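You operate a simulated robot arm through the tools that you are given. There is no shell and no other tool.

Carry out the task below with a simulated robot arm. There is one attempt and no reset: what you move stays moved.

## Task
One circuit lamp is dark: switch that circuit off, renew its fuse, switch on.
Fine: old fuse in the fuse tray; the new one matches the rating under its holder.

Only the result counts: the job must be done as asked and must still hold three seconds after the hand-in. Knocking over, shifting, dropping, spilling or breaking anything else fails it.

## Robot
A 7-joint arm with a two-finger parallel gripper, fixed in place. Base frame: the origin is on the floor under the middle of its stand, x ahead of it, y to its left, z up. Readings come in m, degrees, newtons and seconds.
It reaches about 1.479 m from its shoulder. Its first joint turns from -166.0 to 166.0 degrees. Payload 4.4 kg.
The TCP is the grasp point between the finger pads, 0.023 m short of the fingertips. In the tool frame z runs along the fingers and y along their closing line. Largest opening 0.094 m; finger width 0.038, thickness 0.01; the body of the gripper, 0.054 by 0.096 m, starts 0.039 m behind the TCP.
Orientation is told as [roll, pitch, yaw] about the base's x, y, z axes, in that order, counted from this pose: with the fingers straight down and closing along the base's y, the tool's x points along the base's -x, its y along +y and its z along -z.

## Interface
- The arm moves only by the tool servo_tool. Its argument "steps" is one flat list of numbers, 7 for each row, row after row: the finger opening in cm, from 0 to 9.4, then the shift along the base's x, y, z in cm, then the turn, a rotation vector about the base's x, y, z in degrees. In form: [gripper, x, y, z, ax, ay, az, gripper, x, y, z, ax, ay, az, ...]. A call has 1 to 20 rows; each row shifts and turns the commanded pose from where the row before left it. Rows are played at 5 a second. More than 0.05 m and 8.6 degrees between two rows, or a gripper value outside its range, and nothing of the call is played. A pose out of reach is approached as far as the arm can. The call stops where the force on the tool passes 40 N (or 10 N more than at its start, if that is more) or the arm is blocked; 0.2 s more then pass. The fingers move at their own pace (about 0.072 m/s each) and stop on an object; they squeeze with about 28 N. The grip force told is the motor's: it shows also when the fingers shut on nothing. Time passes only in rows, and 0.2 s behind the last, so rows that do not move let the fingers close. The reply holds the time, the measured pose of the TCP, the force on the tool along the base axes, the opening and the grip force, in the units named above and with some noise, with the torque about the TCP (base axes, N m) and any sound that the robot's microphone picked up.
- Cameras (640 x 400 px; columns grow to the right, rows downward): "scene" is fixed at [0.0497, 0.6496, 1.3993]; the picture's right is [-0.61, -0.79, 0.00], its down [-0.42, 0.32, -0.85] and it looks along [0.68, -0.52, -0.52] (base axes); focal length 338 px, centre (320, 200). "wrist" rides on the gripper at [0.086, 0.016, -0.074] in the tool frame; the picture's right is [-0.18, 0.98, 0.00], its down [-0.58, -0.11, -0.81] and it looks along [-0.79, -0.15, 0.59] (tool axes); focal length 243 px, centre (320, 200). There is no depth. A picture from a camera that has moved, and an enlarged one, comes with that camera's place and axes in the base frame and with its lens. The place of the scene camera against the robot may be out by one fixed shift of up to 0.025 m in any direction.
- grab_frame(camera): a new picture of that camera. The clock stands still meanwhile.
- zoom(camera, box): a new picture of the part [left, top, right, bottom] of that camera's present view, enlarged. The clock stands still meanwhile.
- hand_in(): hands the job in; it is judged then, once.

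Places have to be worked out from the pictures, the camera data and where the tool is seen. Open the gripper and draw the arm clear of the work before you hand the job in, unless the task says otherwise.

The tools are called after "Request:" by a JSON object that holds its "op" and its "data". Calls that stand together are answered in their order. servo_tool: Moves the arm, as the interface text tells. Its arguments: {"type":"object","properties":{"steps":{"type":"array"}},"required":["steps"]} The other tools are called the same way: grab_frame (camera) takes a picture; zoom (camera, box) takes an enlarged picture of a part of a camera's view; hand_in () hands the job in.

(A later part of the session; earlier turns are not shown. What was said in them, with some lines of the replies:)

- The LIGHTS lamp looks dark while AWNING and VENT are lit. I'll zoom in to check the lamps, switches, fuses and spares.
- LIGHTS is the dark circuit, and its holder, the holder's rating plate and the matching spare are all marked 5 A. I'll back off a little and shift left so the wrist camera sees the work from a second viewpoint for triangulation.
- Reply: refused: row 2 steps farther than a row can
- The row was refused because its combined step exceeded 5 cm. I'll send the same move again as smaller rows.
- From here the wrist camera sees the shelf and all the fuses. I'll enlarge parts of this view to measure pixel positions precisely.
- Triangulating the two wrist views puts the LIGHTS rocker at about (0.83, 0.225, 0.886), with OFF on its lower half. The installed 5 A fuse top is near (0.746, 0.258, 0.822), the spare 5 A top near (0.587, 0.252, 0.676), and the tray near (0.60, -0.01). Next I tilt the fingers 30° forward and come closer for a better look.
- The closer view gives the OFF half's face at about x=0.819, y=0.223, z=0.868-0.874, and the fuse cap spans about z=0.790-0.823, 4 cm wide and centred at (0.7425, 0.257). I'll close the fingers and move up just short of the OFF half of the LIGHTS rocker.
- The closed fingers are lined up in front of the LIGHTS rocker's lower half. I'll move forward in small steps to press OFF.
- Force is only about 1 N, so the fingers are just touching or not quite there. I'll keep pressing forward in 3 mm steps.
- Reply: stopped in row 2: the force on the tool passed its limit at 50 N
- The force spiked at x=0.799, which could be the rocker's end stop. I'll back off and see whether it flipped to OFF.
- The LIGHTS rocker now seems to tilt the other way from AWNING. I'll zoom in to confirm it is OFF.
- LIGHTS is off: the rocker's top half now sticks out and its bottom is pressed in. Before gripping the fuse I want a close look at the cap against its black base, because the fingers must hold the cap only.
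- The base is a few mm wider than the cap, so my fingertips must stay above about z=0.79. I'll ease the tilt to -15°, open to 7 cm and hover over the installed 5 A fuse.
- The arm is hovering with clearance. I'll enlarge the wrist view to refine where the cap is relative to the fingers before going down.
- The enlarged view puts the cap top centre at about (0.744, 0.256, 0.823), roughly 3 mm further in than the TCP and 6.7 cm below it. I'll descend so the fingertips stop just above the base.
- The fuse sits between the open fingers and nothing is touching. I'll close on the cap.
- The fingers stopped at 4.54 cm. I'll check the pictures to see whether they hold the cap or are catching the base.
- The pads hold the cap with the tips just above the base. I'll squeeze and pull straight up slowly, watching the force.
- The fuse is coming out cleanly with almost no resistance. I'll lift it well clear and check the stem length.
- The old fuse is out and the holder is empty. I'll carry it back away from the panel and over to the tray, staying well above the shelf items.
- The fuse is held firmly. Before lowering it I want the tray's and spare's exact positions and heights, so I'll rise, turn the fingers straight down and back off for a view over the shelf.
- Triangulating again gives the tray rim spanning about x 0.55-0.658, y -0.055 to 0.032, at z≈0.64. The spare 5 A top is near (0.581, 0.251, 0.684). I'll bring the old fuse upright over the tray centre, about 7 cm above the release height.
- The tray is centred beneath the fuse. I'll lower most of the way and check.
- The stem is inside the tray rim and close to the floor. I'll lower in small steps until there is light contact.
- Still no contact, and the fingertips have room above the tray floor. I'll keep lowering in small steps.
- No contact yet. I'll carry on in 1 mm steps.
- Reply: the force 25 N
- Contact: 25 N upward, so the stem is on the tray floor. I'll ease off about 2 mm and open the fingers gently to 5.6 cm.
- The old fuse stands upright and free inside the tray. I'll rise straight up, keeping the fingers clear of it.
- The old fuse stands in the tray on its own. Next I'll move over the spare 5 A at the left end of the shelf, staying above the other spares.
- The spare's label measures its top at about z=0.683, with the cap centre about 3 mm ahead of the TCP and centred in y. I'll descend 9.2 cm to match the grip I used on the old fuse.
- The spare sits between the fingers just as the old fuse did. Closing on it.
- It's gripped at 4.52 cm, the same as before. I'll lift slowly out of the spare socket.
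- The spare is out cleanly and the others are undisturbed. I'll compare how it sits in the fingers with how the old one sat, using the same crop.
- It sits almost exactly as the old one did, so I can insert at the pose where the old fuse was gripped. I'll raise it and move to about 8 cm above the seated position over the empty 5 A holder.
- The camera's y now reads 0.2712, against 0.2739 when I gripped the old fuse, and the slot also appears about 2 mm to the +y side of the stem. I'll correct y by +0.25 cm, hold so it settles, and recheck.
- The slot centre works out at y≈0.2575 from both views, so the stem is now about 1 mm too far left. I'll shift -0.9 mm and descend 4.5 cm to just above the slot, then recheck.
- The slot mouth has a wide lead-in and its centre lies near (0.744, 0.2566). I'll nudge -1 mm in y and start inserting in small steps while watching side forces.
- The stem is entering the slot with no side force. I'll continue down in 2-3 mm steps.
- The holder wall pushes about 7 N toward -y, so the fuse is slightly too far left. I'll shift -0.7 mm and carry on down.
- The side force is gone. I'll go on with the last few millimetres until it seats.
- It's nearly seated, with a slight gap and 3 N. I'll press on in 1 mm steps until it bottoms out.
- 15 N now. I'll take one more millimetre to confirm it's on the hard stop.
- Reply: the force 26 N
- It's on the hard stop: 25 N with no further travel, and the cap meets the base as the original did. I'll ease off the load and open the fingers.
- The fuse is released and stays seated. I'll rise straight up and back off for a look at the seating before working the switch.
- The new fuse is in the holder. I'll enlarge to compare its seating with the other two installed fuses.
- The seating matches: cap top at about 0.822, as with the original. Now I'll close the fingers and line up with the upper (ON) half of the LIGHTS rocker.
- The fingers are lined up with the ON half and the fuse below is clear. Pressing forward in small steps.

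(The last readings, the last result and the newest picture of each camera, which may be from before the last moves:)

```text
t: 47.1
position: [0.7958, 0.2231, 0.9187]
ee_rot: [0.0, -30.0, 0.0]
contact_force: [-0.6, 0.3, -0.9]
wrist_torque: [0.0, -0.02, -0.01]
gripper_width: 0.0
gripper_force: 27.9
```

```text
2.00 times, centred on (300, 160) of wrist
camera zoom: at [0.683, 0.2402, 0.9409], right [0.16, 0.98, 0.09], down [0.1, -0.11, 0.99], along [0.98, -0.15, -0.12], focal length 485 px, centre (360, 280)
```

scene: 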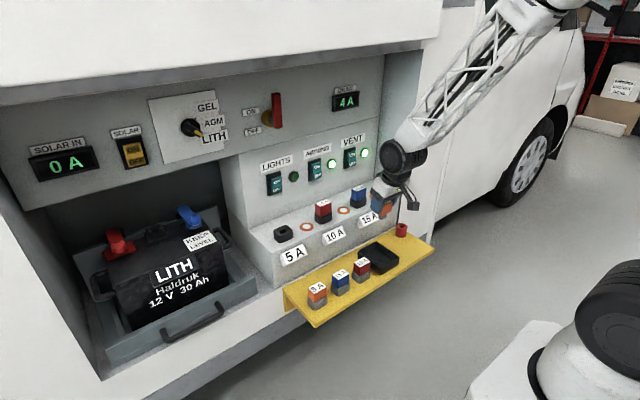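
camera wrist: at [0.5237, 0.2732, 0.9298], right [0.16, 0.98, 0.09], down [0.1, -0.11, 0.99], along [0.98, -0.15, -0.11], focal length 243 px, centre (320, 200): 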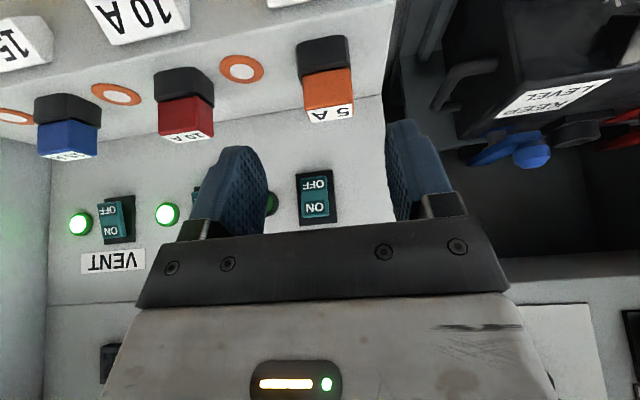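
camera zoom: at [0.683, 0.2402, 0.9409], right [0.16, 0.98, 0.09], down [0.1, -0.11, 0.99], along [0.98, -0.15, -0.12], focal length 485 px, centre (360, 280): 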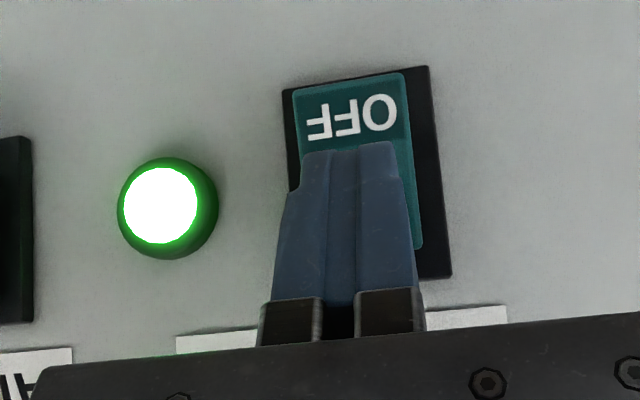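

The LIGHTS lamp is lit and the rocker has flipped to ON. I'll back away carefully and check everything.

Request:
{"op": "servo_tool", "data": {"steps": [0, -2, 0, 0, 0, 0, 0, 0, -4, 0, 1, 0, 0, 0, 0, -4.5, 0, 1, 0, 0, 0, 0, -4.5, 0, 1, 0, 0, 0, 0, -4.5, 0, 2, 0, 5, 0, 5, -4, -1, 2.5, 0, 5, 0, 8, -3, -3, 2, 0, 5, 0, 8, 0, -4, 2, 0, 5, 0, 8, 0, -4, 2, 0, 5, 0, 8, 0, -4.5, 2, 0, 5, 0, 8, 0, -4.5, 2, 0, 0, 0, 8, 0, 0, 0, 0, 0, 0]}}

Request:
{"op": "grab_frame", "data": {"camera": "scene"}}

Request:
{"op": "grab_frame", "data": {"camera": "wrist"}}

Request:
{"op": "zoom", "data": {"camera": "scene", "box": [240, 130, 400, 250]}}

Request:
{"op": "zoom", "data": {"camera": "scene", "box": [260, 210, 440, 330]}}

```text
t: 49.7
position: [0.5291, 0.0139, 1.0932]
ee_rot: [-0.1, 0.1, 0.0]
contact_force: [-1.0, -0.1, 0.8]
wrist_torque: [-0.02, -0.03, -0.02]
gripper_width: 0.08
gripper_force: 0.1
```

```text
taken
```

scene: 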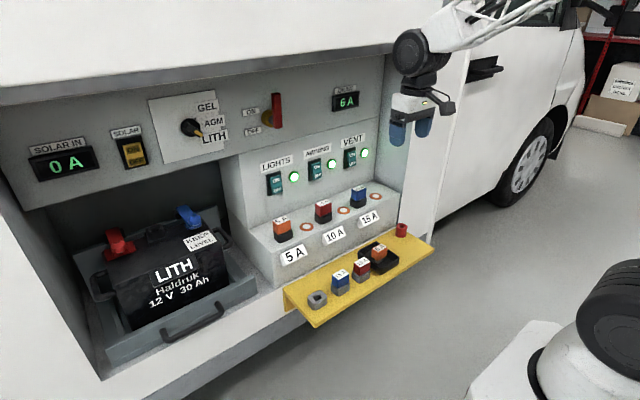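

```text
taken
camera wrist: at [0.443, 0.0305, 1.1683], right [0.18, 0.98, 0.0], down [0.58, -0.11, 0.81], along [0.79, -0.15, -0.59], focal length 243 px, centre (320, 200)
```

wrist: 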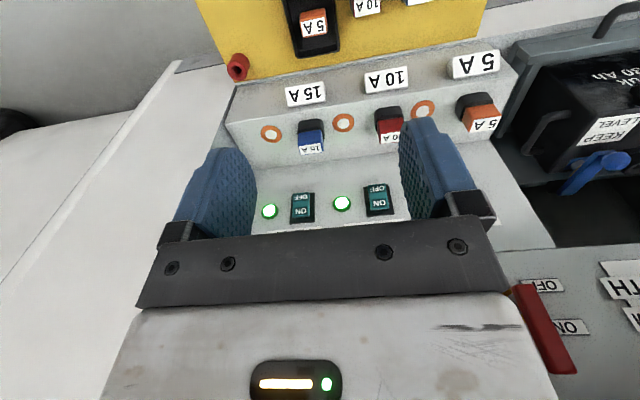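

```text
3.33 times, centred on (320, 190) of scene
camera zoom: at [0.0497, 0.6496, 1.3993], right [-0.61, -0.79, 0.0], down [-0.42, 0.32, -0.85], along [0.68, -0.52, -0.52], focal length 1126 px, centre (320, 233)
```

zoom: 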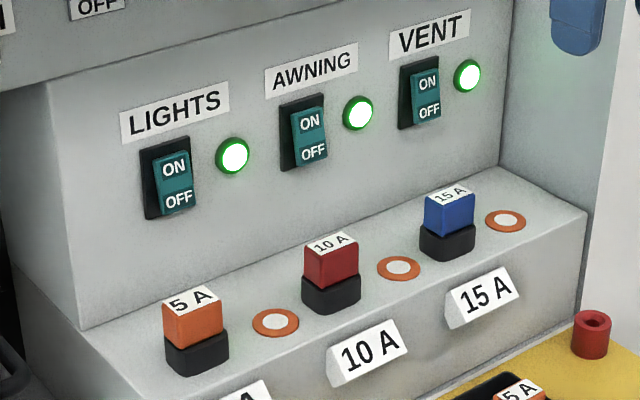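

```text
3.33 times, centred on (350, 270) of scene
camera zoom: at [0.0497, 0.6496, 1.3993], right [-0.61, -0.79, 0.0], down [-0.42, 0.32, -0.85], along [0.68, -0.52, -0.52], focal length 1126 px, centre (220, -33)
```

zoom: 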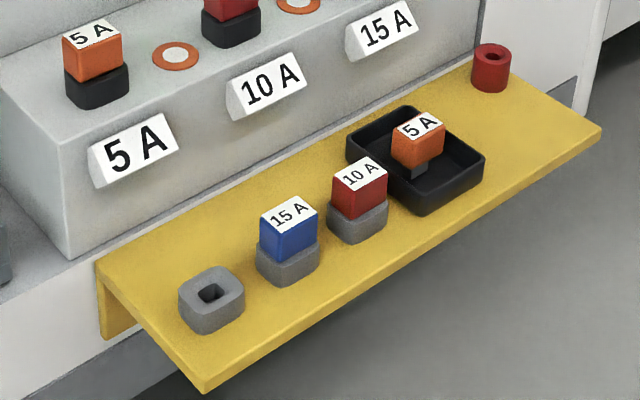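

All three lamps are lit, the current display went from 4 A to 6 A, the new 5 A fuse is seated and the old one stands in the tray. Nothing else has moved, the gripper is open and the arm is clear, so I'm handing in.

Request:
{"op": "hand_in", "data": {}}

```text
The job is handed in.
```

The LIGHTS circuit is working again. I switched it off, replaced its 5 A fuse with the matching 5 A spare, and switched it back on.

- **Lamps:** all three circuit lamps are lit, and the current display went from 4 A to 6 A.
- **New fuse:** it sits fully down in the holder marked 5 A.
- **Old fuse:** it stands upright in the fuse tray.
- **Everything else:** the other fuses, the spares and the shelf items look undisturbed in the final pictures. The gripper was open and the arm clear when I handed the job in.

I haven't seen the result of the judging.
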